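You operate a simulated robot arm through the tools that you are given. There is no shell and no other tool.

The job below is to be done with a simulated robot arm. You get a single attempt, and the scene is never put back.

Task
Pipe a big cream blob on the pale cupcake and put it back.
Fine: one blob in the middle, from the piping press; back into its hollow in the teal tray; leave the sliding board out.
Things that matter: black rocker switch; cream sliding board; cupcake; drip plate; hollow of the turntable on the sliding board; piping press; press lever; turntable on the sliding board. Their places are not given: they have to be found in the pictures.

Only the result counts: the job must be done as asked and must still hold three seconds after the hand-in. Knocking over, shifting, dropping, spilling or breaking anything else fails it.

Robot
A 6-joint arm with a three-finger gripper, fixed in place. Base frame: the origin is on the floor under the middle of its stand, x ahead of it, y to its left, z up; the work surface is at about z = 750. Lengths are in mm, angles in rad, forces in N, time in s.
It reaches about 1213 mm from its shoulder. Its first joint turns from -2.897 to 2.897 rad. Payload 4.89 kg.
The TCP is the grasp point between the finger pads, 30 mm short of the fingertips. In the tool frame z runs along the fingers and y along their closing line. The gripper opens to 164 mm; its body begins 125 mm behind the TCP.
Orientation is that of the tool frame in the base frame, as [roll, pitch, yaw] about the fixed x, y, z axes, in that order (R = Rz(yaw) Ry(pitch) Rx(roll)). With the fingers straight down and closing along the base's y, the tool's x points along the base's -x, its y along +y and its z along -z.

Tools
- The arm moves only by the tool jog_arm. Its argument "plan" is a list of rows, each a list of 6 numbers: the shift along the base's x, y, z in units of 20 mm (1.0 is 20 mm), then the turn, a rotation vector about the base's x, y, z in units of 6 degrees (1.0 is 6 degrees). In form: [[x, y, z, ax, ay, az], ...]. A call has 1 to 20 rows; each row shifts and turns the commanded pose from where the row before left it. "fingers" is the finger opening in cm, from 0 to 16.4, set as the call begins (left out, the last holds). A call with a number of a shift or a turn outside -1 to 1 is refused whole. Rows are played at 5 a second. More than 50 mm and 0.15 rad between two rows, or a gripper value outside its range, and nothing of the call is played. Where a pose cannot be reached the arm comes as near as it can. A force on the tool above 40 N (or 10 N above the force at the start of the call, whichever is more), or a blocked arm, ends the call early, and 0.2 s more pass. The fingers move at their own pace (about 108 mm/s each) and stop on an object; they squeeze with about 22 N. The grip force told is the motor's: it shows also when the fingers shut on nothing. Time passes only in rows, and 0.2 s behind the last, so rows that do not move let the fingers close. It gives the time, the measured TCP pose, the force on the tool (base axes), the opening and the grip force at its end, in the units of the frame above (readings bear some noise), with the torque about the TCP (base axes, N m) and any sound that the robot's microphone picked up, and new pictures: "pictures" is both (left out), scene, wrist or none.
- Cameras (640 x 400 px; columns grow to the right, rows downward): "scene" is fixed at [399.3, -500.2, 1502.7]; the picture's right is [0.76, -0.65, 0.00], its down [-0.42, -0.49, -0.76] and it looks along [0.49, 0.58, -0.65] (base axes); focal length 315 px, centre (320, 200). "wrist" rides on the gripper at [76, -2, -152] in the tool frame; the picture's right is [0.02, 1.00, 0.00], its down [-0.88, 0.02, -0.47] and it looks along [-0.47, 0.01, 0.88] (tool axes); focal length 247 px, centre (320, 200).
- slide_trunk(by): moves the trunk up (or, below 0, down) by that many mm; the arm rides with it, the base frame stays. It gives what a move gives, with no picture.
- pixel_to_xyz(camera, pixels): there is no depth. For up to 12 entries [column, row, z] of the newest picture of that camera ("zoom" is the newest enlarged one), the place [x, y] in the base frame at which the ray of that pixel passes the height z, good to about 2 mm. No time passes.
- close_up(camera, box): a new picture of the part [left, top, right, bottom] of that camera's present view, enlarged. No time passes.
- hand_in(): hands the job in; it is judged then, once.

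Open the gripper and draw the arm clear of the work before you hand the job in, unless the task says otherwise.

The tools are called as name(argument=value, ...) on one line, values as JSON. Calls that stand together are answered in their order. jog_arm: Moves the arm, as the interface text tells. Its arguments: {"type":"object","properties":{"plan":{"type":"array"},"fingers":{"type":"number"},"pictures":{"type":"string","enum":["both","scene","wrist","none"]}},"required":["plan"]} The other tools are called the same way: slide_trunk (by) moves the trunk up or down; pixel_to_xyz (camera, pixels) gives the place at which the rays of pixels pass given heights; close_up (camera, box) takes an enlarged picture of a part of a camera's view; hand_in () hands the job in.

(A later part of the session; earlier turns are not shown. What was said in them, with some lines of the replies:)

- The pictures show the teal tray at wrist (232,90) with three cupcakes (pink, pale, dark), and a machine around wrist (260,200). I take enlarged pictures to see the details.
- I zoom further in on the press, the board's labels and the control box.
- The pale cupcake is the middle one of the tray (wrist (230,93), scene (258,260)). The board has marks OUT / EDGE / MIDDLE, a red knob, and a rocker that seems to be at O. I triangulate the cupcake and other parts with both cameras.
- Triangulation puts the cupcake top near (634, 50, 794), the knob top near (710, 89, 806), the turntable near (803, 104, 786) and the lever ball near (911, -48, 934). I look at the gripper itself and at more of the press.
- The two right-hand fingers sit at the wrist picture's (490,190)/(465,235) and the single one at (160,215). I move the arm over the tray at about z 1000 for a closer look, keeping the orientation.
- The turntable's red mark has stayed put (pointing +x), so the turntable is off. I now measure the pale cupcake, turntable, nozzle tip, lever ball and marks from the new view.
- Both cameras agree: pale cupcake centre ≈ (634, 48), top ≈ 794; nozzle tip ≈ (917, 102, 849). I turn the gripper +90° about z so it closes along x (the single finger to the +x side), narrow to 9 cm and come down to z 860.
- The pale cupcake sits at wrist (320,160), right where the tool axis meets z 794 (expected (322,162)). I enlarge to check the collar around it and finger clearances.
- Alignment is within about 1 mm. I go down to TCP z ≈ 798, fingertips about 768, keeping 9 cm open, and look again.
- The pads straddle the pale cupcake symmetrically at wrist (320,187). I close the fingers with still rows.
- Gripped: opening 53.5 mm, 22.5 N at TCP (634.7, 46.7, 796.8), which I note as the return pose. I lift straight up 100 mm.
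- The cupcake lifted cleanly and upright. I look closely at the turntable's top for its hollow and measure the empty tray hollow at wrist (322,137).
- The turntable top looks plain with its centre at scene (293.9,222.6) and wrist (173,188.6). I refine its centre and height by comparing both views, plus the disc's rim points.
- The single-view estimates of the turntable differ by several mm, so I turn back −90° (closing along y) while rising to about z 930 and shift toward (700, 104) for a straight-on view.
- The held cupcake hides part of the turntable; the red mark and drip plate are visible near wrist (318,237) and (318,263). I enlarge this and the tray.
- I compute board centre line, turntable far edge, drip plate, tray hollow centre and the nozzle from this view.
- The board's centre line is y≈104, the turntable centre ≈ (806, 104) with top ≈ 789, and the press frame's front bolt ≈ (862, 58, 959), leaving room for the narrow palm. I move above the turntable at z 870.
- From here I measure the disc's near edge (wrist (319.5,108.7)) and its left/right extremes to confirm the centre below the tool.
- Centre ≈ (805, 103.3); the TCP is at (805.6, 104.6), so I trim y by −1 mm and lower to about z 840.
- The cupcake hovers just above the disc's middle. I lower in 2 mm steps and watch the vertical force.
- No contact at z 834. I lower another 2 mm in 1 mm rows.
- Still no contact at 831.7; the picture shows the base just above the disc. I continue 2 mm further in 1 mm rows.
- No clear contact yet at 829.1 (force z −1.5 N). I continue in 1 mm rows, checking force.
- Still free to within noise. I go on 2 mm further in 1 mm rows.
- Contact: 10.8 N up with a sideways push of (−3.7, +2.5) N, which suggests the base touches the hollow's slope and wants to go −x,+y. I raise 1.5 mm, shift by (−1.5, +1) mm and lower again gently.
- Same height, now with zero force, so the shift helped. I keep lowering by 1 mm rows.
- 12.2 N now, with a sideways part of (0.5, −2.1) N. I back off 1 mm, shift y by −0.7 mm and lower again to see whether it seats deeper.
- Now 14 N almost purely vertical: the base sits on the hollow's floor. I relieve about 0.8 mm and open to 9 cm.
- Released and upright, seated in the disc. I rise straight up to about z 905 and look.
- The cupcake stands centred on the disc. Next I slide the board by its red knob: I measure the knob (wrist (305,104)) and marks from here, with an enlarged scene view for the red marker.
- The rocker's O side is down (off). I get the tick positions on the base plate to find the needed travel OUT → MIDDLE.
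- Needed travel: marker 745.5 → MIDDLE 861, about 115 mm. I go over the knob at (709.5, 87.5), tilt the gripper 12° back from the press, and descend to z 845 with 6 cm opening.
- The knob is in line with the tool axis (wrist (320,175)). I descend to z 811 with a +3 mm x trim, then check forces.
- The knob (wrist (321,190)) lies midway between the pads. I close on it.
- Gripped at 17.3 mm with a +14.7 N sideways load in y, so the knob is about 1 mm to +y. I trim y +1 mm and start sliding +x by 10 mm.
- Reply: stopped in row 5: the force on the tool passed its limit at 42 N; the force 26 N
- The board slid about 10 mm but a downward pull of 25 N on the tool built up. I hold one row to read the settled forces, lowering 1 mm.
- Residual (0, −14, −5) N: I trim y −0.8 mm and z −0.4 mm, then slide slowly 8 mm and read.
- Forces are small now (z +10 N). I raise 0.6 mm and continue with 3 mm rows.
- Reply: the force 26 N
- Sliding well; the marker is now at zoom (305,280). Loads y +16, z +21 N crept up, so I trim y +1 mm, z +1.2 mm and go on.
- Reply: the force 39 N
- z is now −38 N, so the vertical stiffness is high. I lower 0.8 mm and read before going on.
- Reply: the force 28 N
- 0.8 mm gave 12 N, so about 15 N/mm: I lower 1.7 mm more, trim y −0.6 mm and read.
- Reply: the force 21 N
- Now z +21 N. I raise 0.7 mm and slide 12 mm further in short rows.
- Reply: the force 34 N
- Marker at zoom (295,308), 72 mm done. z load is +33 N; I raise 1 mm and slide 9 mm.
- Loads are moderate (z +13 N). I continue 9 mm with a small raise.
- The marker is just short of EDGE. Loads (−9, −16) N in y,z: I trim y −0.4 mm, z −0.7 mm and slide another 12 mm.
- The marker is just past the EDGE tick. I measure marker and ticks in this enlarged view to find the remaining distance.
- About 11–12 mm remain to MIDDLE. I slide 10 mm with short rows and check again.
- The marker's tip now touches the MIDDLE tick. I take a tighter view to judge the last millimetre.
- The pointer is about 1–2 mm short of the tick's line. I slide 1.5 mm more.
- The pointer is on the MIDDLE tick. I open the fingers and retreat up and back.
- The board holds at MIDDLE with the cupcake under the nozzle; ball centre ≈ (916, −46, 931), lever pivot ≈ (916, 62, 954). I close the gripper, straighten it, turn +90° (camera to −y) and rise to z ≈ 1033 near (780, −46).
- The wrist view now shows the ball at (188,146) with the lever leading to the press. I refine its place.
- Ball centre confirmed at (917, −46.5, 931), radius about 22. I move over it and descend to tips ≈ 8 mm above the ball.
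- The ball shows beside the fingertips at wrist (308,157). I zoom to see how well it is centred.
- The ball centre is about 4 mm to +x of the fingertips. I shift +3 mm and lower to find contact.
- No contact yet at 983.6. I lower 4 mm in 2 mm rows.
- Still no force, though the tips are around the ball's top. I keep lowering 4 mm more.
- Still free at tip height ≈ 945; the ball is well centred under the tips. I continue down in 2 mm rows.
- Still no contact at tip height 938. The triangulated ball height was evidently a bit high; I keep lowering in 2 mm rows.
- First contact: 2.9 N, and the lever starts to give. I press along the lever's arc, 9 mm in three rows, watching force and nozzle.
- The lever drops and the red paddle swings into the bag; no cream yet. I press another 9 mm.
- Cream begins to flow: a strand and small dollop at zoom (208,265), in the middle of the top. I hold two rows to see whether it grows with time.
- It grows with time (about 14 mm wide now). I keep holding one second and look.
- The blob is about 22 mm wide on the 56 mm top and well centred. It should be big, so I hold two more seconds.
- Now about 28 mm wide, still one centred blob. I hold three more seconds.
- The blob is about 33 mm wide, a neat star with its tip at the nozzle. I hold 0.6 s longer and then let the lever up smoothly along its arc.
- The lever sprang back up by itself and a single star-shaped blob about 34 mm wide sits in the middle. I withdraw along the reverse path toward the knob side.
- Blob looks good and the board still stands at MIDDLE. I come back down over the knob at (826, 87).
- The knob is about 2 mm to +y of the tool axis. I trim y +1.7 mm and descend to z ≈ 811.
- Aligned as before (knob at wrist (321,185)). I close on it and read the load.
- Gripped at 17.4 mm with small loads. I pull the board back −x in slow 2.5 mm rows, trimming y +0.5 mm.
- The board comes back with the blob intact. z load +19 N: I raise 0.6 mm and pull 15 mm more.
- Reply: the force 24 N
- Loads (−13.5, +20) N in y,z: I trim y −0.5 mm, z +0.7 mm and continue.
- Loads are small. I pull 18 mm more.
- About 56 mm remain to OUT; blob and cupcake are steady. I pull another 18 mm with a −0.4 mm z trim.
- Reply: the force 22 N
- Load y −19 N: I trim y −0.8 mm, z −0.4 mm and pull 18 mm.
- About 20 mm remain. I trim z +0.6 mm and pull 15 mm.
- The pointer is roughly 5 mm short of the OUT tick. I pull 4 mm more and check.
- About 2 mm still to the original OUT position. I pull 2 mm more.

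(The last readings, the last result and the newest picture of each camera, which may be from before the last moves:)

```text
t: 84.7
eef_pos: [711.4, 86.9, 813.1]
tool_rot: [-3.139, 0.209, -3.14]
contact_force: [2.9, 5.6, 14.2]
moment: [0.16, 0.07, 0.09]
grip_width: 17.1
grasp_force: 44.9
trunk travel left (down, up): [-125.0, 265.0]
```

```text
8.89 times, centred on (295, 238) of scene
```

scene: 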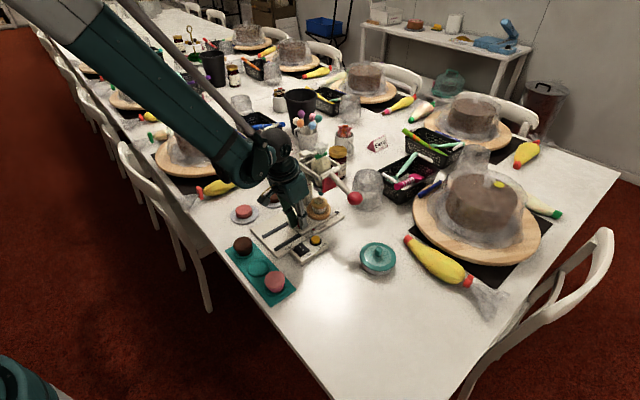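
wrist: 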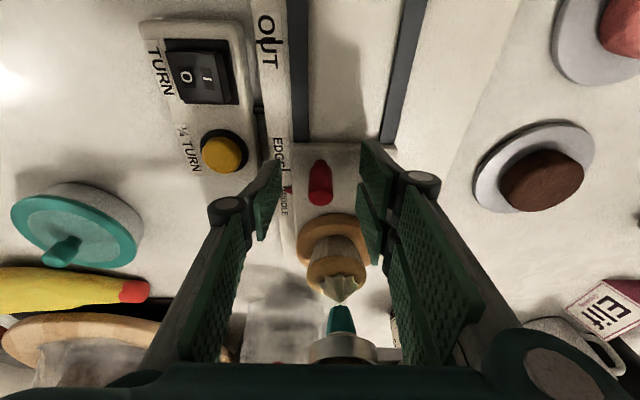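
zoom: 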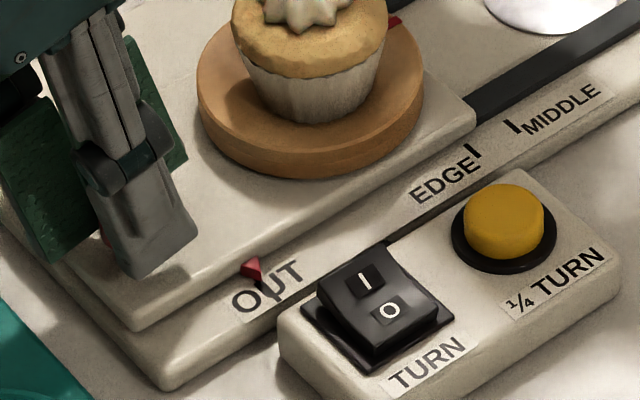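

The marker matches its original OUT place. I open the fingers and rise back from the knob.

jog_arm(plan=[[0, 0, 0, 0, 0, 0], [0, 0, 0, 0, 0, 0], [0, 0, 0, 0, 0, 0]], fingers=6, pictures="none")

jog_arm(plan=[[-0.1, 0, 0.5, 0, 0, 0], [-0.2, 0, 0.9, 0, 0, 0], [-0.2, 0, 0.9, 0, 0, 0], [-0.2, 0, 0.9, 0, 0, 0], [0, 0.2, 0.9, 0, 1, 0], [0, 0.2, 0.9, 0, 1, 0], [0.2, 0.2, 0.7, 0, 0, 0], [0.5, 0.2, 0, 0, 0, 0]], fingers=9, pictures="both")

close_up(camera="wrist", box=[230, 140, 410, 290])

close_up(camera="scene", box=[260, 190, 330, 260])

```text
t: 85.5
eef_pos: [711.4, 87.4, 811.7]
tool_rot: [-3.14, 0.209, 3.14]
contact_force: [-0.8, -0.6, -0.2]
moment: [0.0, 0.02, 0.0]
grip_width: 59.9
grasp_force: 0.1
trunk travel left (down, up): [-125.0, 265.0]
```

```text
t: 87.3
eef_pos: [710.8, 103.2, 925.1]
tool_rot: [-3.14, -0.001, 3.14]
contact_force: [-0.3, 0.3, 0.6]
moment: [-0.02, -0.06, -0.04]
grip_width: 90.0
grasp_force: 0.1
trunk travel left (down, up): [-125.0, 265.0]
```

scene: 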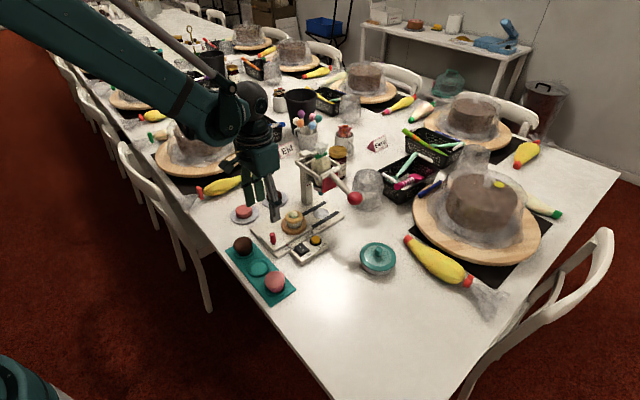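
wrist: 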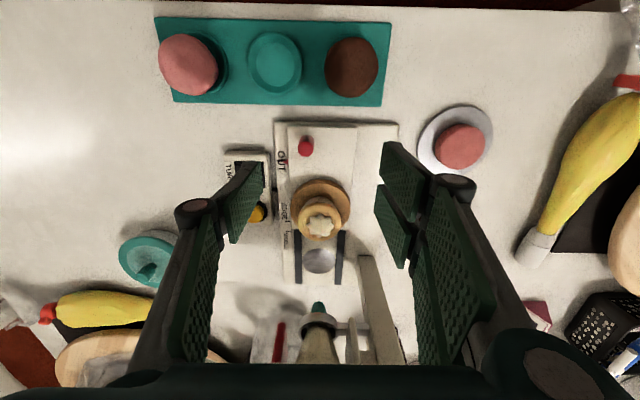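

```text
2.67 times, centred on (320, 215) of wrist
```

zoom: 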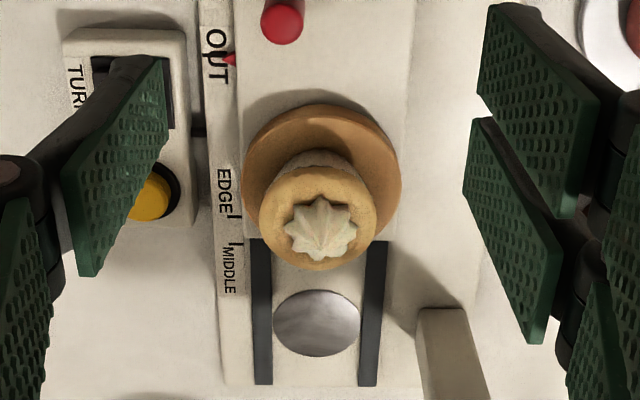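

```text
5.71 times, centred on (295, 225) of scene
```

zoom: 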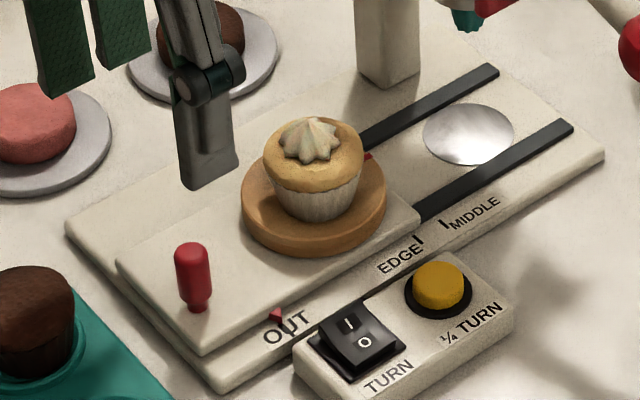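

A single star blob about 64 % of the top's width, centred. I move above the cupcake at (804.5, 103) and down to z ≈ 885 with the gripper at 9 cm.

jog_arm(plan=[[0.937, 0, 0, 0, 0, 0], [0.937, 0, 0, 0, 0, 0], [0.937, 0, 0, 0, 0, 0], [0.937, 0, 0, 0, 0, 0], [0.937, 0, 0, 0, 0, 0], [0, 0, -1, 0, 0, 0], [0, 0, -1, 0, 0, 0]], pictures="both")

close_up(camera="wrist", box=[230, 90, 410, 280])

```text
t: 88.9
eef_pos: [804.3, 103.6, 888.2]
tool_rot: [3.141, 0.001, -3.141]
contact_force: [0.0, 0.0, 0.2]
moment: [0.01, -0.11, 0.03]
grip_width: 90.1
grasp_force: 0.1
trunk travel left (down, up): [-125.0, 265.0]
```

scene: 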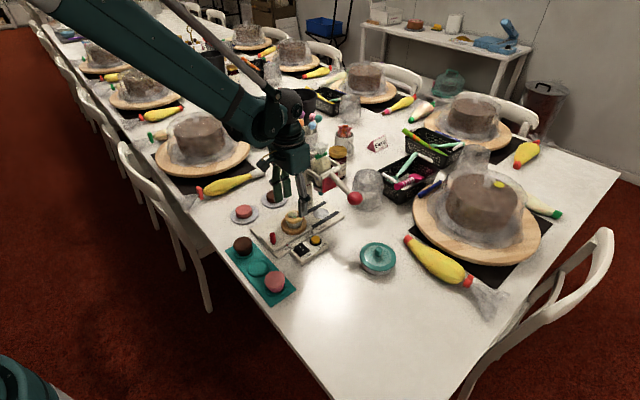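
wrist: 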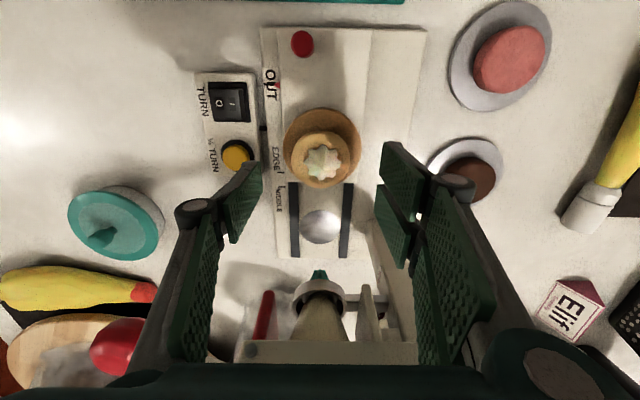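

```text
2.11 times, centred on (320, 185) of wrist
```

zoom: 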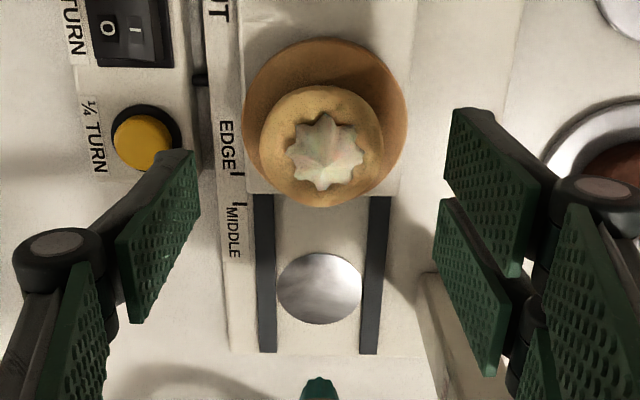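

The cupcake's crown (wrist (320.5,160)) lies on the tool axis. I descend to z ≈ 825 with the fingers wide around it.

jog_arm(plan=[[0, 0, -0.9, 0, 0, 0], [0, 0, -0.9, 0, 0, 0], [0, 0, -0.8, 0, 0, 0], [0, 0, -0.5, 0, 0, 0], [0, 0, 0, 0, 0, 0]], pictures="both")

close_up(camera="wrist", box=[230, 90, 410, 280])

close_up(camera="scene", box=[270, 185, 330, 245])

```text
t: 90.1
eef_pos: [804.5, 104.1, 824.9]
tool_rot: [-3.138, 0.001, -3.141]
contact_force: [0.0, -0.8, -0.6]
moment: [0.01, 0.02, -0.01]
grip_width: 89.9
grasp_force: 0.1
trunk travel left (down, up): [-125.0, 265.0]
```

scene: 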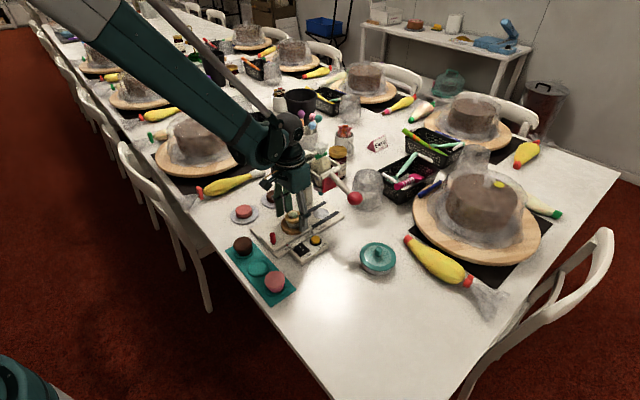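
wrist: 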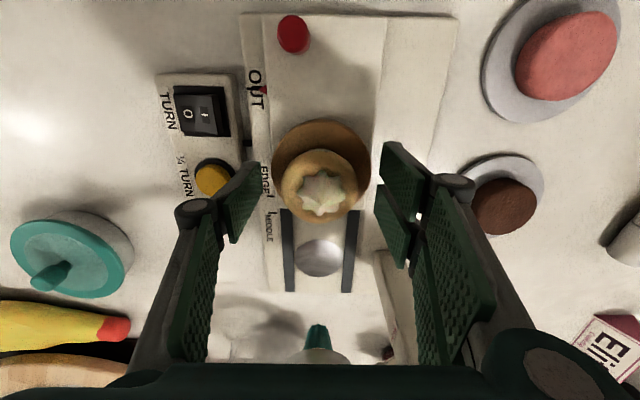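

```text
2.11 times, centred on (320, 185) of wrist
```

zoom: 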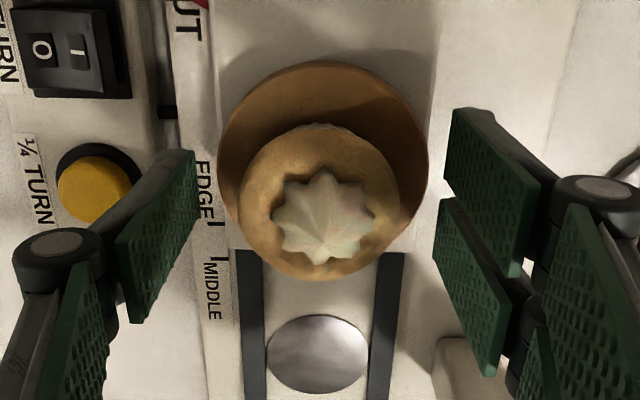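

```text
6.67 times, centred on (300, 215) of scene
```

zoom: 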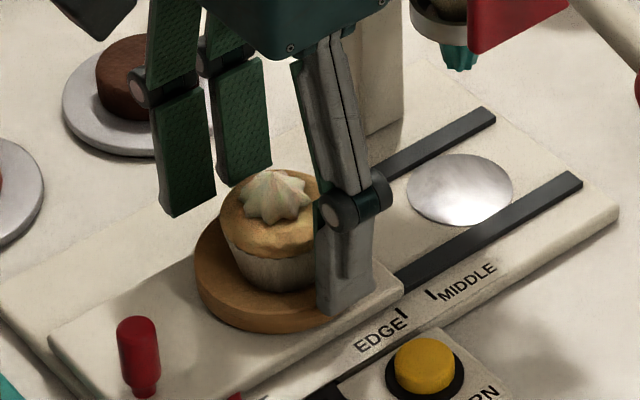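

The fingers straddle the crown symmetrically with clear room to the blob. I close on the crown.

jog_arm(plan=[[0, 0, 0, 0, 0, 0], [0, 0, 0, 0, 0, 0], [0, 0, 0, 0, 0, 0], [0, 0, 0, 0, 0, 0], [0, 0, 0, 0, 0, 0]], fingers=3, pictures="both")

close_up(camera="wrist", box=[230, 90, 410, 280])

```text
t: 91.3
eef_pos: [805.2, 103.2, 825.2]
tool_rot: [-3.14, 0.001, 3.14]
contact_force: [-0.3, 0.2, 0.0]
moment: [0.01, -0.04, -0.03]
grip_width: 53.0
grasp_force: 22.4
trunk travel left (down, up): [-125.0, 265.0]
```

scene: 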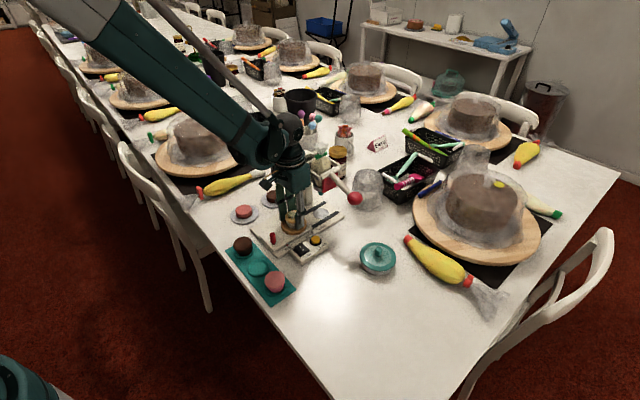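
wrist: 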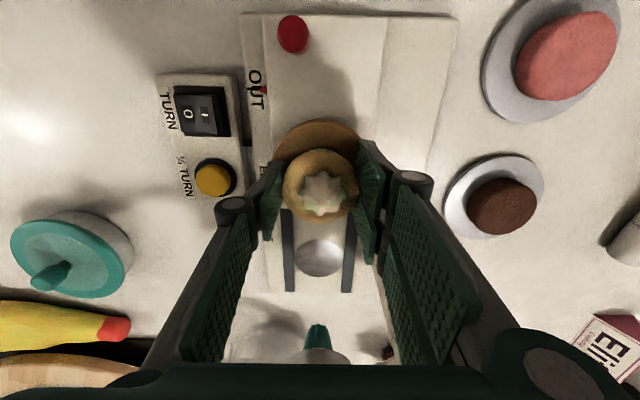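

```text
2.11 times, centred on (320, 185) of wrist
```

zoom: 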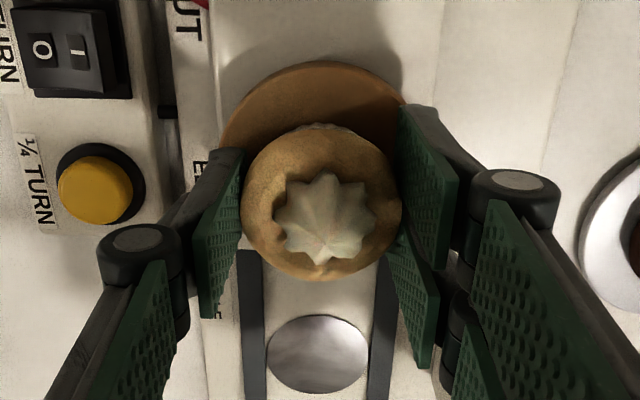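

Gripped at 53 mm, blob untouched. I lift straight up 75 mm gently.

jog_arm(plan=[[0, 0, 0.2, 0, 0, 0], [0, 0, 0.4, 0, 0, 0], [0, 0, 0.6, 0, 0, 0], [0, 0, 0.8, 0, 0, 0], [0, 0, 0.9, 0, 0, 0], [0, 0, 0.9, 0, 0, 0]], pictures="both")

close_up(camera="scene", box=[260, 175, 330, 245])

close_up(camera="wrist", box=[230, 90, 410, 280])

```text
t: 92.7
eef_pos: [804.3, 104.1, 901.6]
tool_rot: [-3.139, -0.002, -3.14]
contact_force: [1.0, -0.5, -1.4]
moment: [-0.02, 0.06, 0.01]
grip_width: 53.3
grasp_force: 22.0
trunk travel left (down, up): [-125.0, 265.0]
```

scene: 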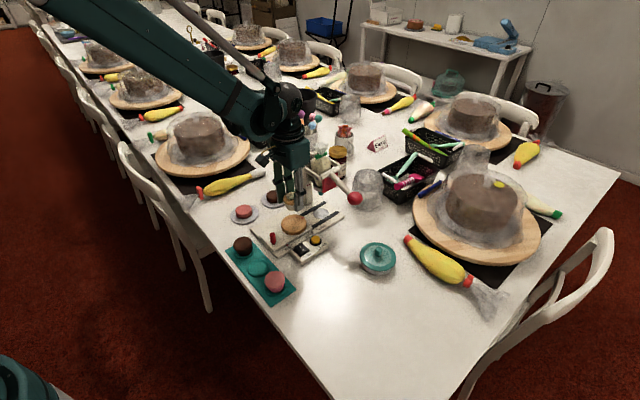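
wrist: 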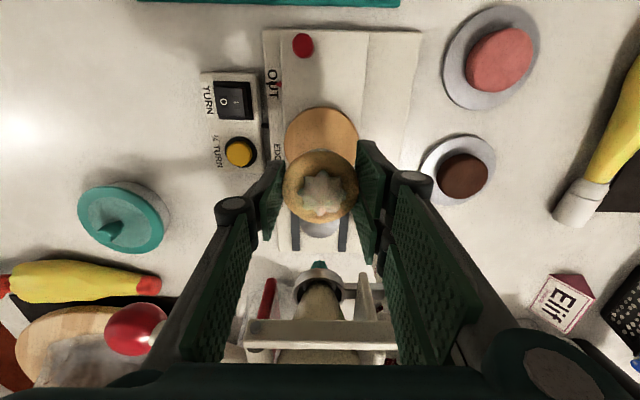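

```text
5.71 times, centred on (295, 210) of scene
```

zoom: 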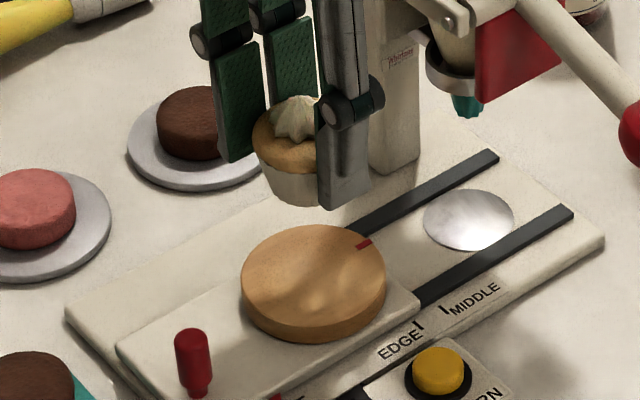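

```text
2.11 times, centred on (320, 185) of wrist
```

zoom: 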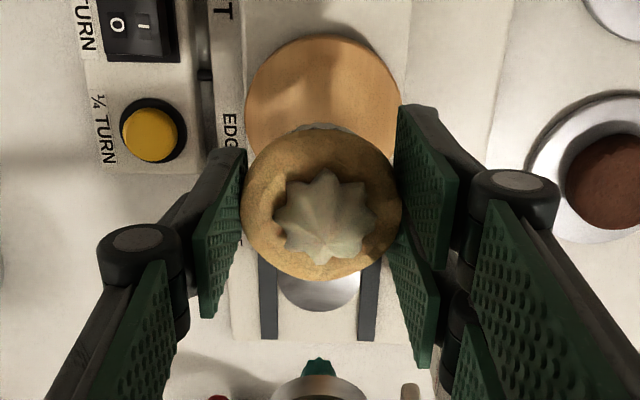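

Cupcake with its blob is held upright and the board stays out. I carry it back over the tray at z ≈ 930, turning +90° again.

jog_arm(plan=[[-1, 0, 0.3, 0, 0, 0], [-1, 0, 0.3, 0, 0, 0], [-1, 0, 0.3, 0, 0, 0], [-1, 0, 0.3, 0, 0, 0], [-1, 0, 0.3, 0, 0, 0], [-0.232, -0.1885, 0, 0, 0, 1], [-0.232, -0.1885, 0, 0, 0, 1], [-0.232, -0.1885, 0, 0, 0, 1], [-0.232, -0.1885, 0, 0, 0, 1], [-0.232, -0.1885, 0, 0, 0, 1], [-0.232, -0.1885, 0, 0, 0, 1], [-0.232, -0.1885, 0, 0, 0, 1], [-0.232, -0.1885, 0, 0, 0, 1], [-0.232, -0.1885, 0, 0, 0, 1], [-0.232, -0.1885, 0, 0, 0, 1], [-0.232, -0.1885, 0, 0, 0, 1], [-0.232, -0.1885, 0, 0, 0, 1], [-0.232, -0.1885, 0, 0, 0, 1], [-0.232, -0.1885, 0, 0, 0, 1], [-0.232, -0.1885, 0, 0, 0, 1]], pictures="both")

close_up(camera="wrist", box=[220, 60, 420, 260])

close_up(camera="scene", box=[210, 180, 310, 300])

```text
t: 96.9
eef_pos: [636.6, 46.6, 931.7]
tool_rot: [-3.138, 0.0, -1.568]
contact_force: [0.5, 0.5, -0.3]
moment: [0.0, 0.03, 0.01]
grip_width: 53.3
grasp_force: 22.1
trunk travel left (down, up): [-125.0, 265.0]
```

scene: 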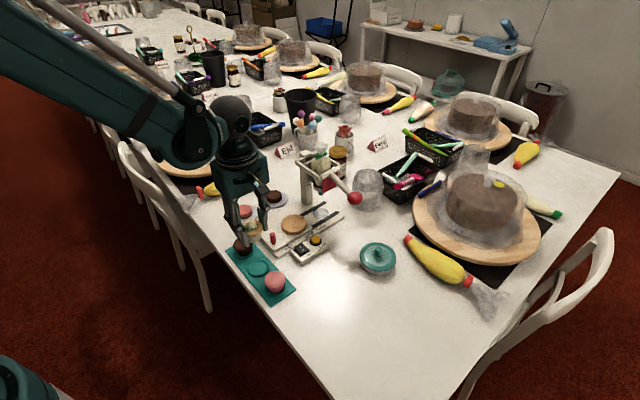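
wrist: 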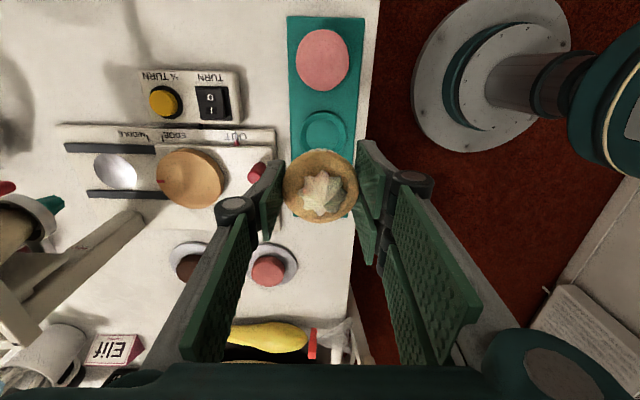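

```text
2.00 times, centred on (320, 160) of wrist
```

zoom: 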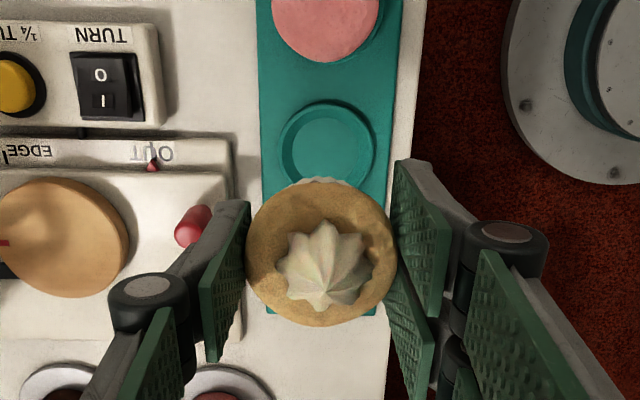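

```text
3.33 times, centred on (260, 240) of scene
```

zoom: 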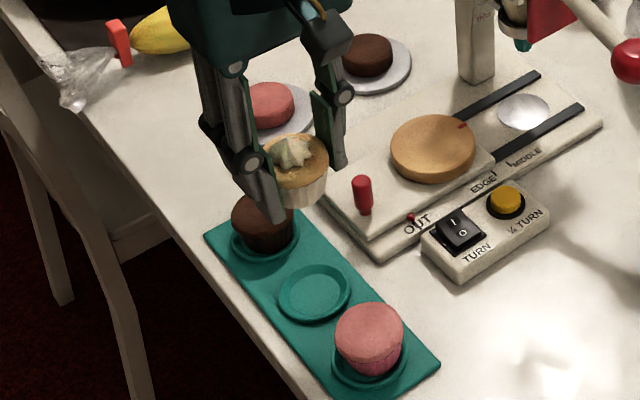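

The empty hollow appears at wrist (323.7,135); I check its position against the tool axis.

pixel_to_xyz(camera="wrist", pixels=[[323.7, 135, 757], [323.7, 135, 757], [323.7, 135, 752], [320.4, 134, 757], [320.4, 134, 757]])

close_up(camera="scene", box=[240, 255, 276, 282])

```text
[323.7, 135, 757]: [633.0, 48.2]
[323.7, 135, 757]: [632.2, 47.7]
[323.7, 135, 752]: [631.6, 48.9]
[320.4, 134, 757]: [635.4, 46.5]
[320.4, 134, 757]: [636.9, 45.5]
```

```text
14.81 times, centred on (258, 268) of scene
```

zoom: 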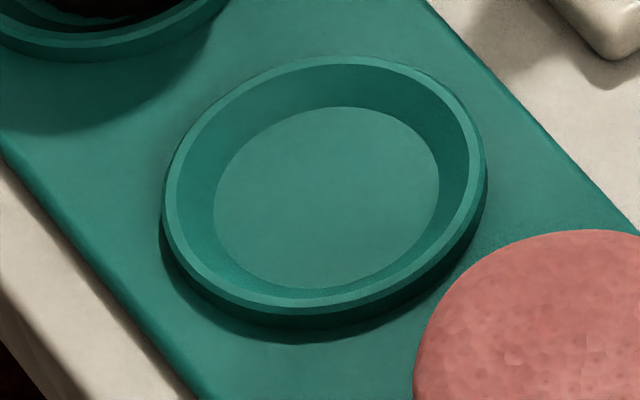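

The tray's hollow is a sloped collar centred near (632.5, 48). I shift by (−2.8, +1.3) mm and descend to z ≈ 812, then check.

jog_arm(plan=[[-0.14, 0.065, 0, 0, 0, 0], [0, 0, -0.9, 0, 0, 0], [0, 0, -0.9, 0, 0, 0], [0, 0, -0.9, 0, 0, 0], [0, 0, -0.9, 0, 0, 0], [0, 0, -0.9, 0, 0, 0], [0, 0, -0.9, 0, 0, 0], [0, 0, -0.5, 0, 0, 0], [0, 0, 0, 0, 0, 0]], pictures="both")

close_up(camera="scene", box=[230, 235, 290, 285])

close_up(camera="wrist", box=[220, 60, 420, 260])

```text
t: 98.9
eef_pos: [633.4, 47.5, 812.3]
tool_rot: [-3.14, 0.0, -1.57]
contact_force: [0.7, -1.0, -1.5]
moment: [-0.01, -0.04, 0.03]
grip_width: 53.0
grasp_force: 22.3
trunk travel left (down, up): [-125.0, 265.0]
```

scene: 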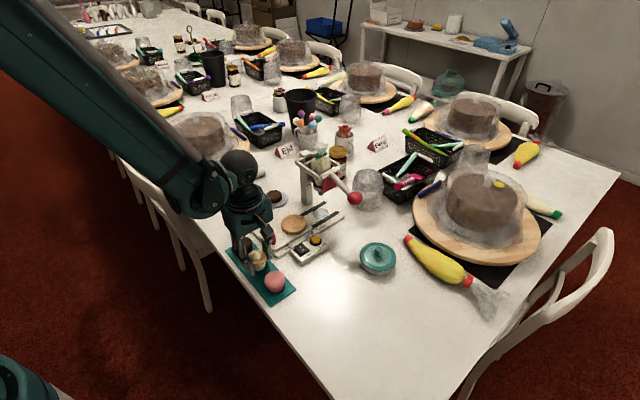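
wrist: 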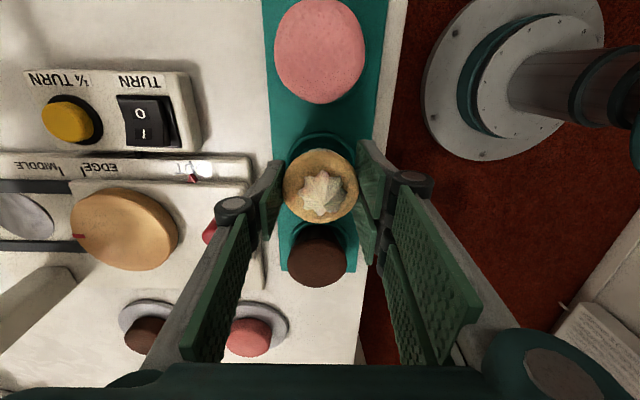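

```text
8.00 times, centred on (260, 260) of scene
```

zoom: 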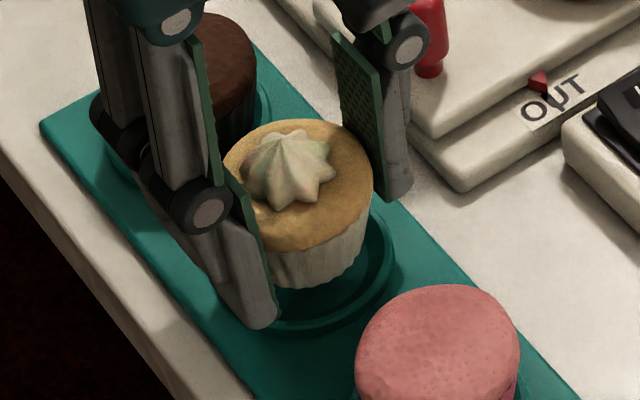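

```text
2.00 times, centred on (320, 160) of wrist
```

zoom: 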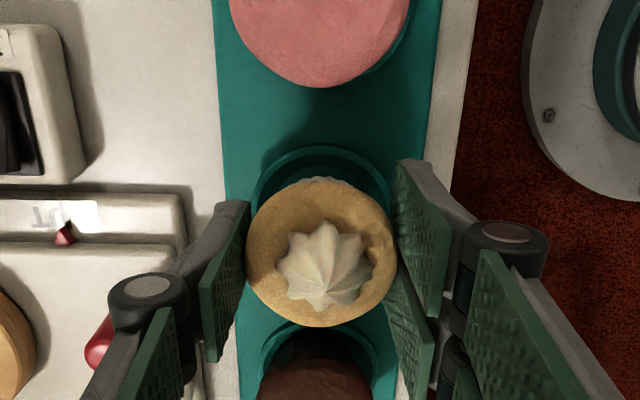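

The cupcake hangs over its collar, centred (wrist zoom 322 vs ring 321). I lower 11 mm, then feel for contact.

jog_arm(plan=[[0, 0, -0.25, 0, 0, 0], [0, 0, -0.2, 0, 0, 0], [0, 0, -0.1, 0, 0, 0], [0, 0, 0, 0, 0, 0]], pictures="none")

```text
t: 99.9
eef_pos: [633.1, 47.8, 801.3]
tool_rot: [-3.14, 0.0, -1.571]
contact_force: [-0.7, 0.5, -0.6]
moment: [0.03, -0.02, 0.0]
grip_width: 53.4
grasp_force: 22.0
trunk travel left (down, up): [-125.0, 265.0]
```

No contact at 801. I lower in 1 mm rows.

jog_arm(plan=[[0, 0, -0.05, 0, 0, 0], [0, 0, -0.05, 0, 0, 0], [0, 0, 0, 0, 0, 0]], pictures="none")

close_up(camera="scene", box=[230, 235, 290, 285])

```text
t: 100.7
eef_pos: [631.9, 46.8, 798.6]
tool_rot: [-3.14, 0.0, -1.569]
contact_force: [0.3, 0.1, -0.7]
moment: [0.01, 0.01, -0.02]
grip_width: 53.2
grasp_force: 22.4
trunk travel left (down, up): [-125.0, 265.0]
```

```text
8.00 times, centred on (260, 260) of scene
```

zoom: 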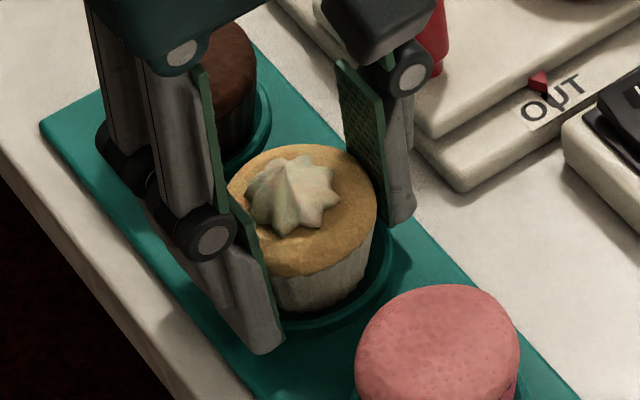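

It is entering the collar without load at 798.6. I lower 2 mm more in 1 mm rows.

jog_arm(plan=[[0, 0, -0.05, 0, 0, 0], [0, 0, -0.05, 0, 0, 0], [0, 0, 0, 0, 0, 0]], pictures="none")

```text
t: 101.5
eef_pos: [632.9, 46.1, 797.2]
tool_rot: [-3.14, 0.0, -1.57]
contact_force: [0.1, 0.1, -0.3]
moment: [0.01, -0.01, -0.02]
grip_width: 53.4
grasp_force: 22.1
trunk travel left (down, up): [-125.0, 265.0]
```

Still no load at 797. Another 1 mm, then check.

jog_arm(plan=[[0, 0, -0.05, 0, 0, 0], [0, 0, 0, 0, 0, 0]], pictures="none")

close_up(camera="scene", box=[230, 235, 290, 285])

```text
t: 102.1
eef_pos: [633.5, 46.9, 797.5]
tool_rot: [-3.141, 0.001, -1.569]
contact_force: [4.2, 2.4, 22.3]
moment: [-0.02, -0.09, 0.03]
grip_width: 53.2
grasp_force: 21.9
trunk travel left (down, up): [-125.0, 265.0]
```

```text
8.00 times, centred on (260, 260) of scene
```

zoom: 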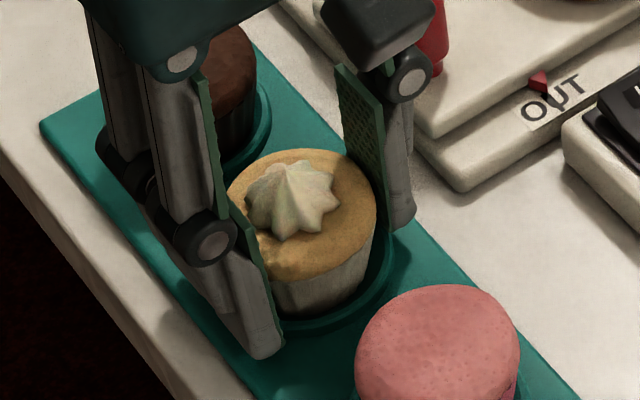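

Contact: 22 N up, slight sideways (4, 2.4) N. I back off 1 mm, shift (+1, +0.6) mm and set it down again to see if it seats with less load.

jog_arm(plan=[[0, 0, 0.075, 0, 0, 0], [0.05, 0.03, 0, 0, 0, 0], [0, 0, -0.04, 0, 0, 0], [0, 0, 0, 0, 0, 0]], pictures="none")

```text
t: 103.1
eef_pos: [635.3, 49.1, 797.6]
tool_rot: [-3.141, -0.001, -1.571]
contact_force: [-0.4, -0.3, -0.8]
moment: [-0.03, -0.03, 0.0]
grip_width: 53.4
grasp_force: 22.0
trunk travel left (down, up): [-125.0, 265.0]
```

Load is zero 0.7 mm above that height. I lower 0.6 mm and read.

jog_arm(plan=[[0, 0, -0.03, 0, 0, 0], [0, 0, 0, 0, 0, 0]], pictures="none")

close_up(camera="wrist", box=[220, 60, 420, 260])

```text
t: 103.7
eef_pos: [634.3, 49.6, 796.7]
tool_rot: [-3.141, 0.001, -1.572]
contact_force: [0.9, 0.9, 3.5]
moment: [0.1, 0.05, 0.0]
grip_width: 53.5
grasp_force: 22.0
trunk travel left (down, up): [-125.0, 265.0]
```

```text
2.00 times, centred on (320, 160) of wrist
```

zoom: 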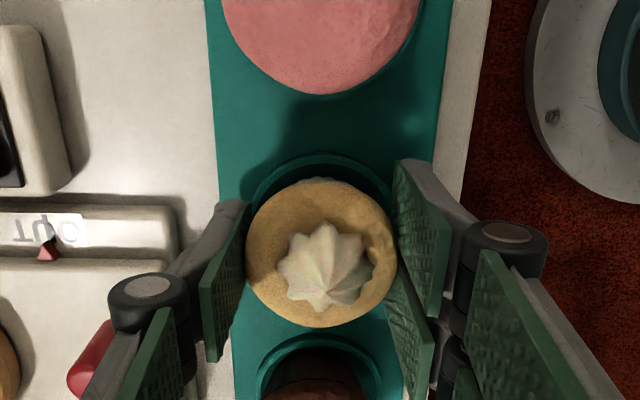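

Gently seated with 3.5 N and no sideways load. I open the fingers to 9 cm.

jog_arm(plan=[[0, 0, 0, 0, 0, 0], [0, 0, 0, 0, 0, 0], [0, 0, 0, 0, 0, 0]], fingers=9, pictures="both")

close_up(camera="wrist", box=[220, 60, 420, 260])

close_up(camera="scene", box=[230, 235, 290, 285])

```text
t: 104.5
eef_pos: [634.0, 47.6, 796.3]
tool_rot: [-3.14, 0.001, -1.571]
contact_force: [1.0, -1.1, 0.0]
moment: [0.01, 0.01, 0.0]
grip_width: 90.2
grasp_force: 0.2
trunk travel left (down, up): [-125.0, 265.0]
```

scene: 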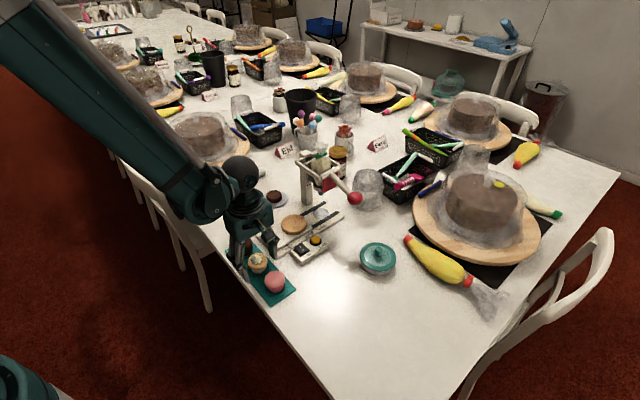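
wrist: 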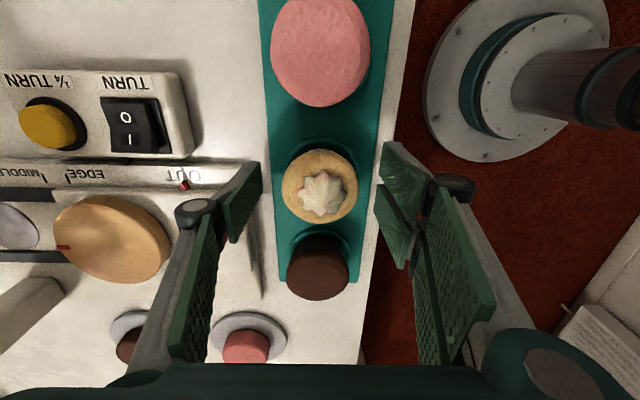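

```text
2.00 times, centred on (320, 160) of wrist
```

zoom: 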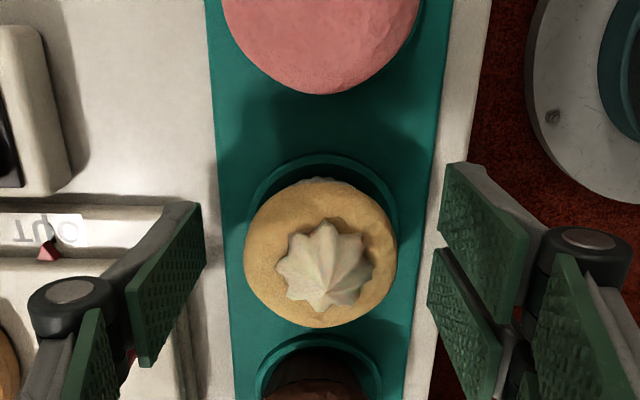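

```text
8.00 times, centred on (260, 260) of scene
```

zoom: 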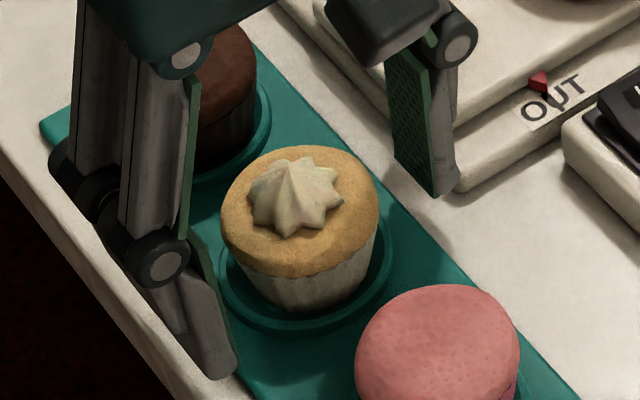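

The cupcake stands upright in its collar with the blob intact. I rise straight up and back off toward the start area.

jog_arm(plan=[[0, 0, 0.4, 0, 0, 0], [0, 0, 0.8, 0, 0, 0], [0, 0, 0.9, 0, 0, 0], [0, 0, 0.9, 0, 0, 0], [0, 0, 1, 0, 0, 0], [0, 0, 1, 0, 0, 0], [0, 0, 1, 0, 0, 0], [0, 0, 1, 0, 0, 0], [0, 0, 1, 0, 0, 0], [0, 0, 1, 0, 0, 0], [0, 0.5, 1, 0, 0, 0], [0, 1, 1, 0, 0, 0], [0, 1, 1, 0, 0, 0], [0, 1, 1, 0, 0, 0], [0, 1, 1, 0, 0, 0], [0, 1, 0.5, 0, 0, 0], [0, 1, 0.5, 0, 0, 0]], pictures="both")

close_up(camera="scene", box=[220, 190, 340, 310])

close_up(camera="scene", box=[230, 235, 290, 295])

close_up(camera="scene", box=[290, 140, 380, 230])

```text
t: 108.1
eef_pos: [634.5, 176.0, 1094.6]
tool_rot: [-3.14, 0.0, -1.574]
contact_force: [-0.4, -0.6, 0.2]
moment: [0.05, -0.01, 0.04]
grip_width: 89.9
grasp_force: 0.0
trunk travel left (down, up): [-125.0, 265.0]
```

scene: 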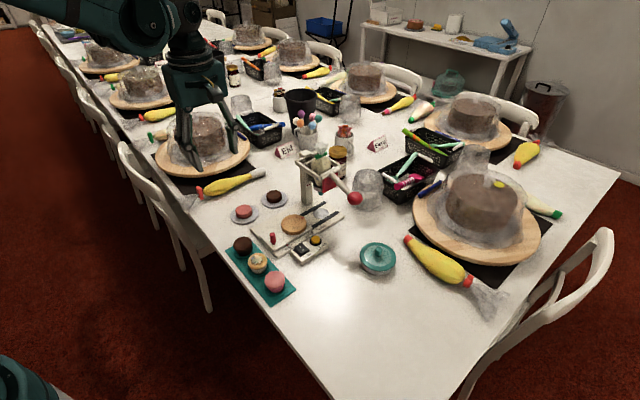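
wrist: 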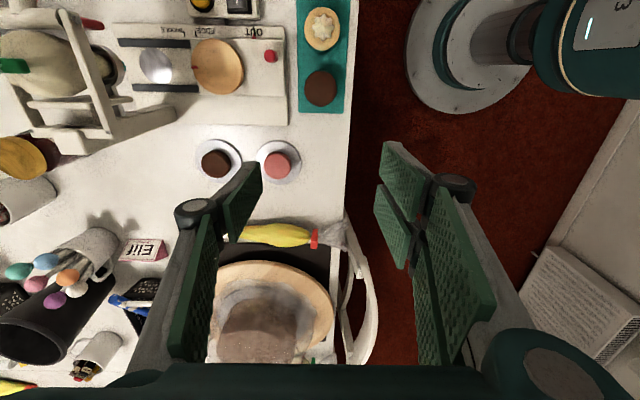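

```text
3.33 times, centred on (280, 250) of scene
```

zoom: 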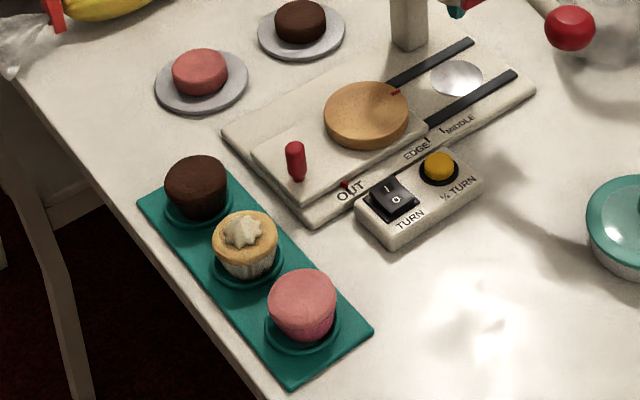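

```text
6.67 times, centred on (260, 265) of scene
```

zoom: 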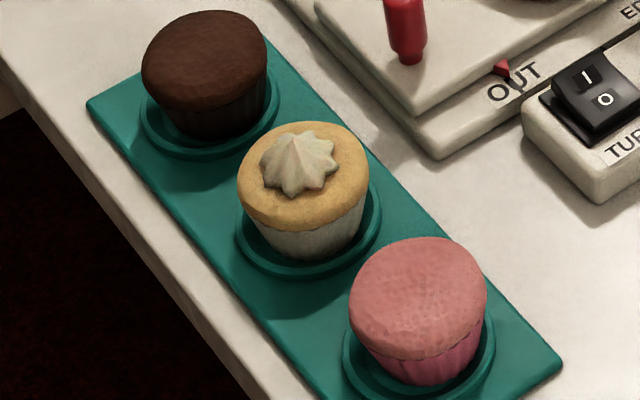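

```text
4.44 times, centred on (335, 185) of scene
```

zoom: 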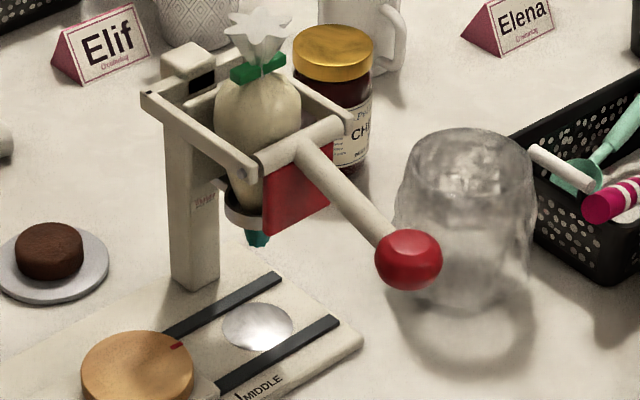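

Everything is as asked: blob centred, cupcake in its hollow, board at OUT, lever up, switch off, neighbours untouched. I open the gripper fully and rise a little more.

jog_arm(plan=[[0, 0.5, 1, 0, 0, 0], [0, 0.5, 1, 0, 0, 0], [0, 0.5, 1, 0, 0, 0], [0, 0.5, 1, 0, 0, 0], [0, 0, 0, 0, 0, 0]], fingers=16.4, pictures="scene")

close_up(camera="scene", box=[220, 190, 340, 310])

```text
t: 109.3
eef_pos: [634.3, 216.7, 1177.4]
tool_rot: [-3.139, -0.001, -1.571]
contact_force: [1.4, -0.3, -0.2]
moment: [0.02, -0.02, 0.0]
grip_width: 164.1
grasp_force: 0.0
trunk travel left (down, up): [-125.0, 265.0]
```

scene: 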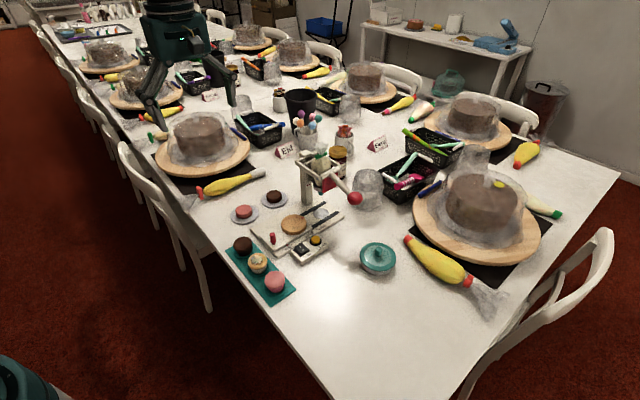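

```text
3.33 times, centred on (280, 250) of scene
```

zoom: 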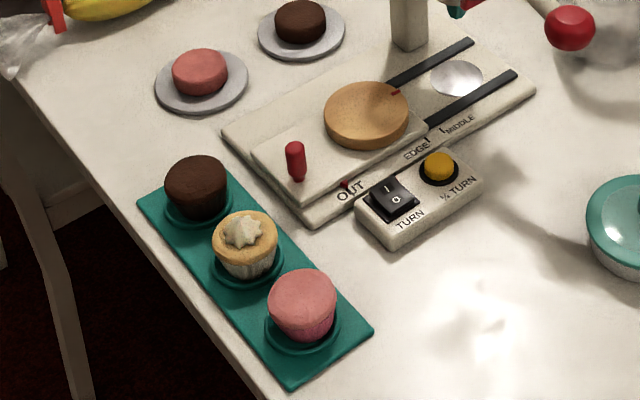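

The last picture shows the pale cupcake with one centred blob back in its hollow at scene (258,262), the board at OUT and the arm clear. I hand the job in.

hand_in()

```text
The job is handed in.
```

I handed the job in with the pale cupcake back in its hollow in the teal tray and one cream blob from the press in the middle of its top. I don't have the verdict.

- **Blob:** a single press, held for about seven seconds, gave a star-shaped blob about 34 mm wide on a top about 56 mm wide. The task gave no size for "big", so I judged it from the pictures. If the judge expects more cream, this is the likeliest miss.
- **Cupcake:** it stands upright in its collar, with the blob untouched by the fingers.
- **Board and press:** the sliding board is back at its OUT mark. The press lever sprang back up, and the turntable switch stayed at O throughout.
- **Surroundings:** the pictures show nothing else on the table knocked or shifted. The gripper was open and clear of the table before the hand-in.
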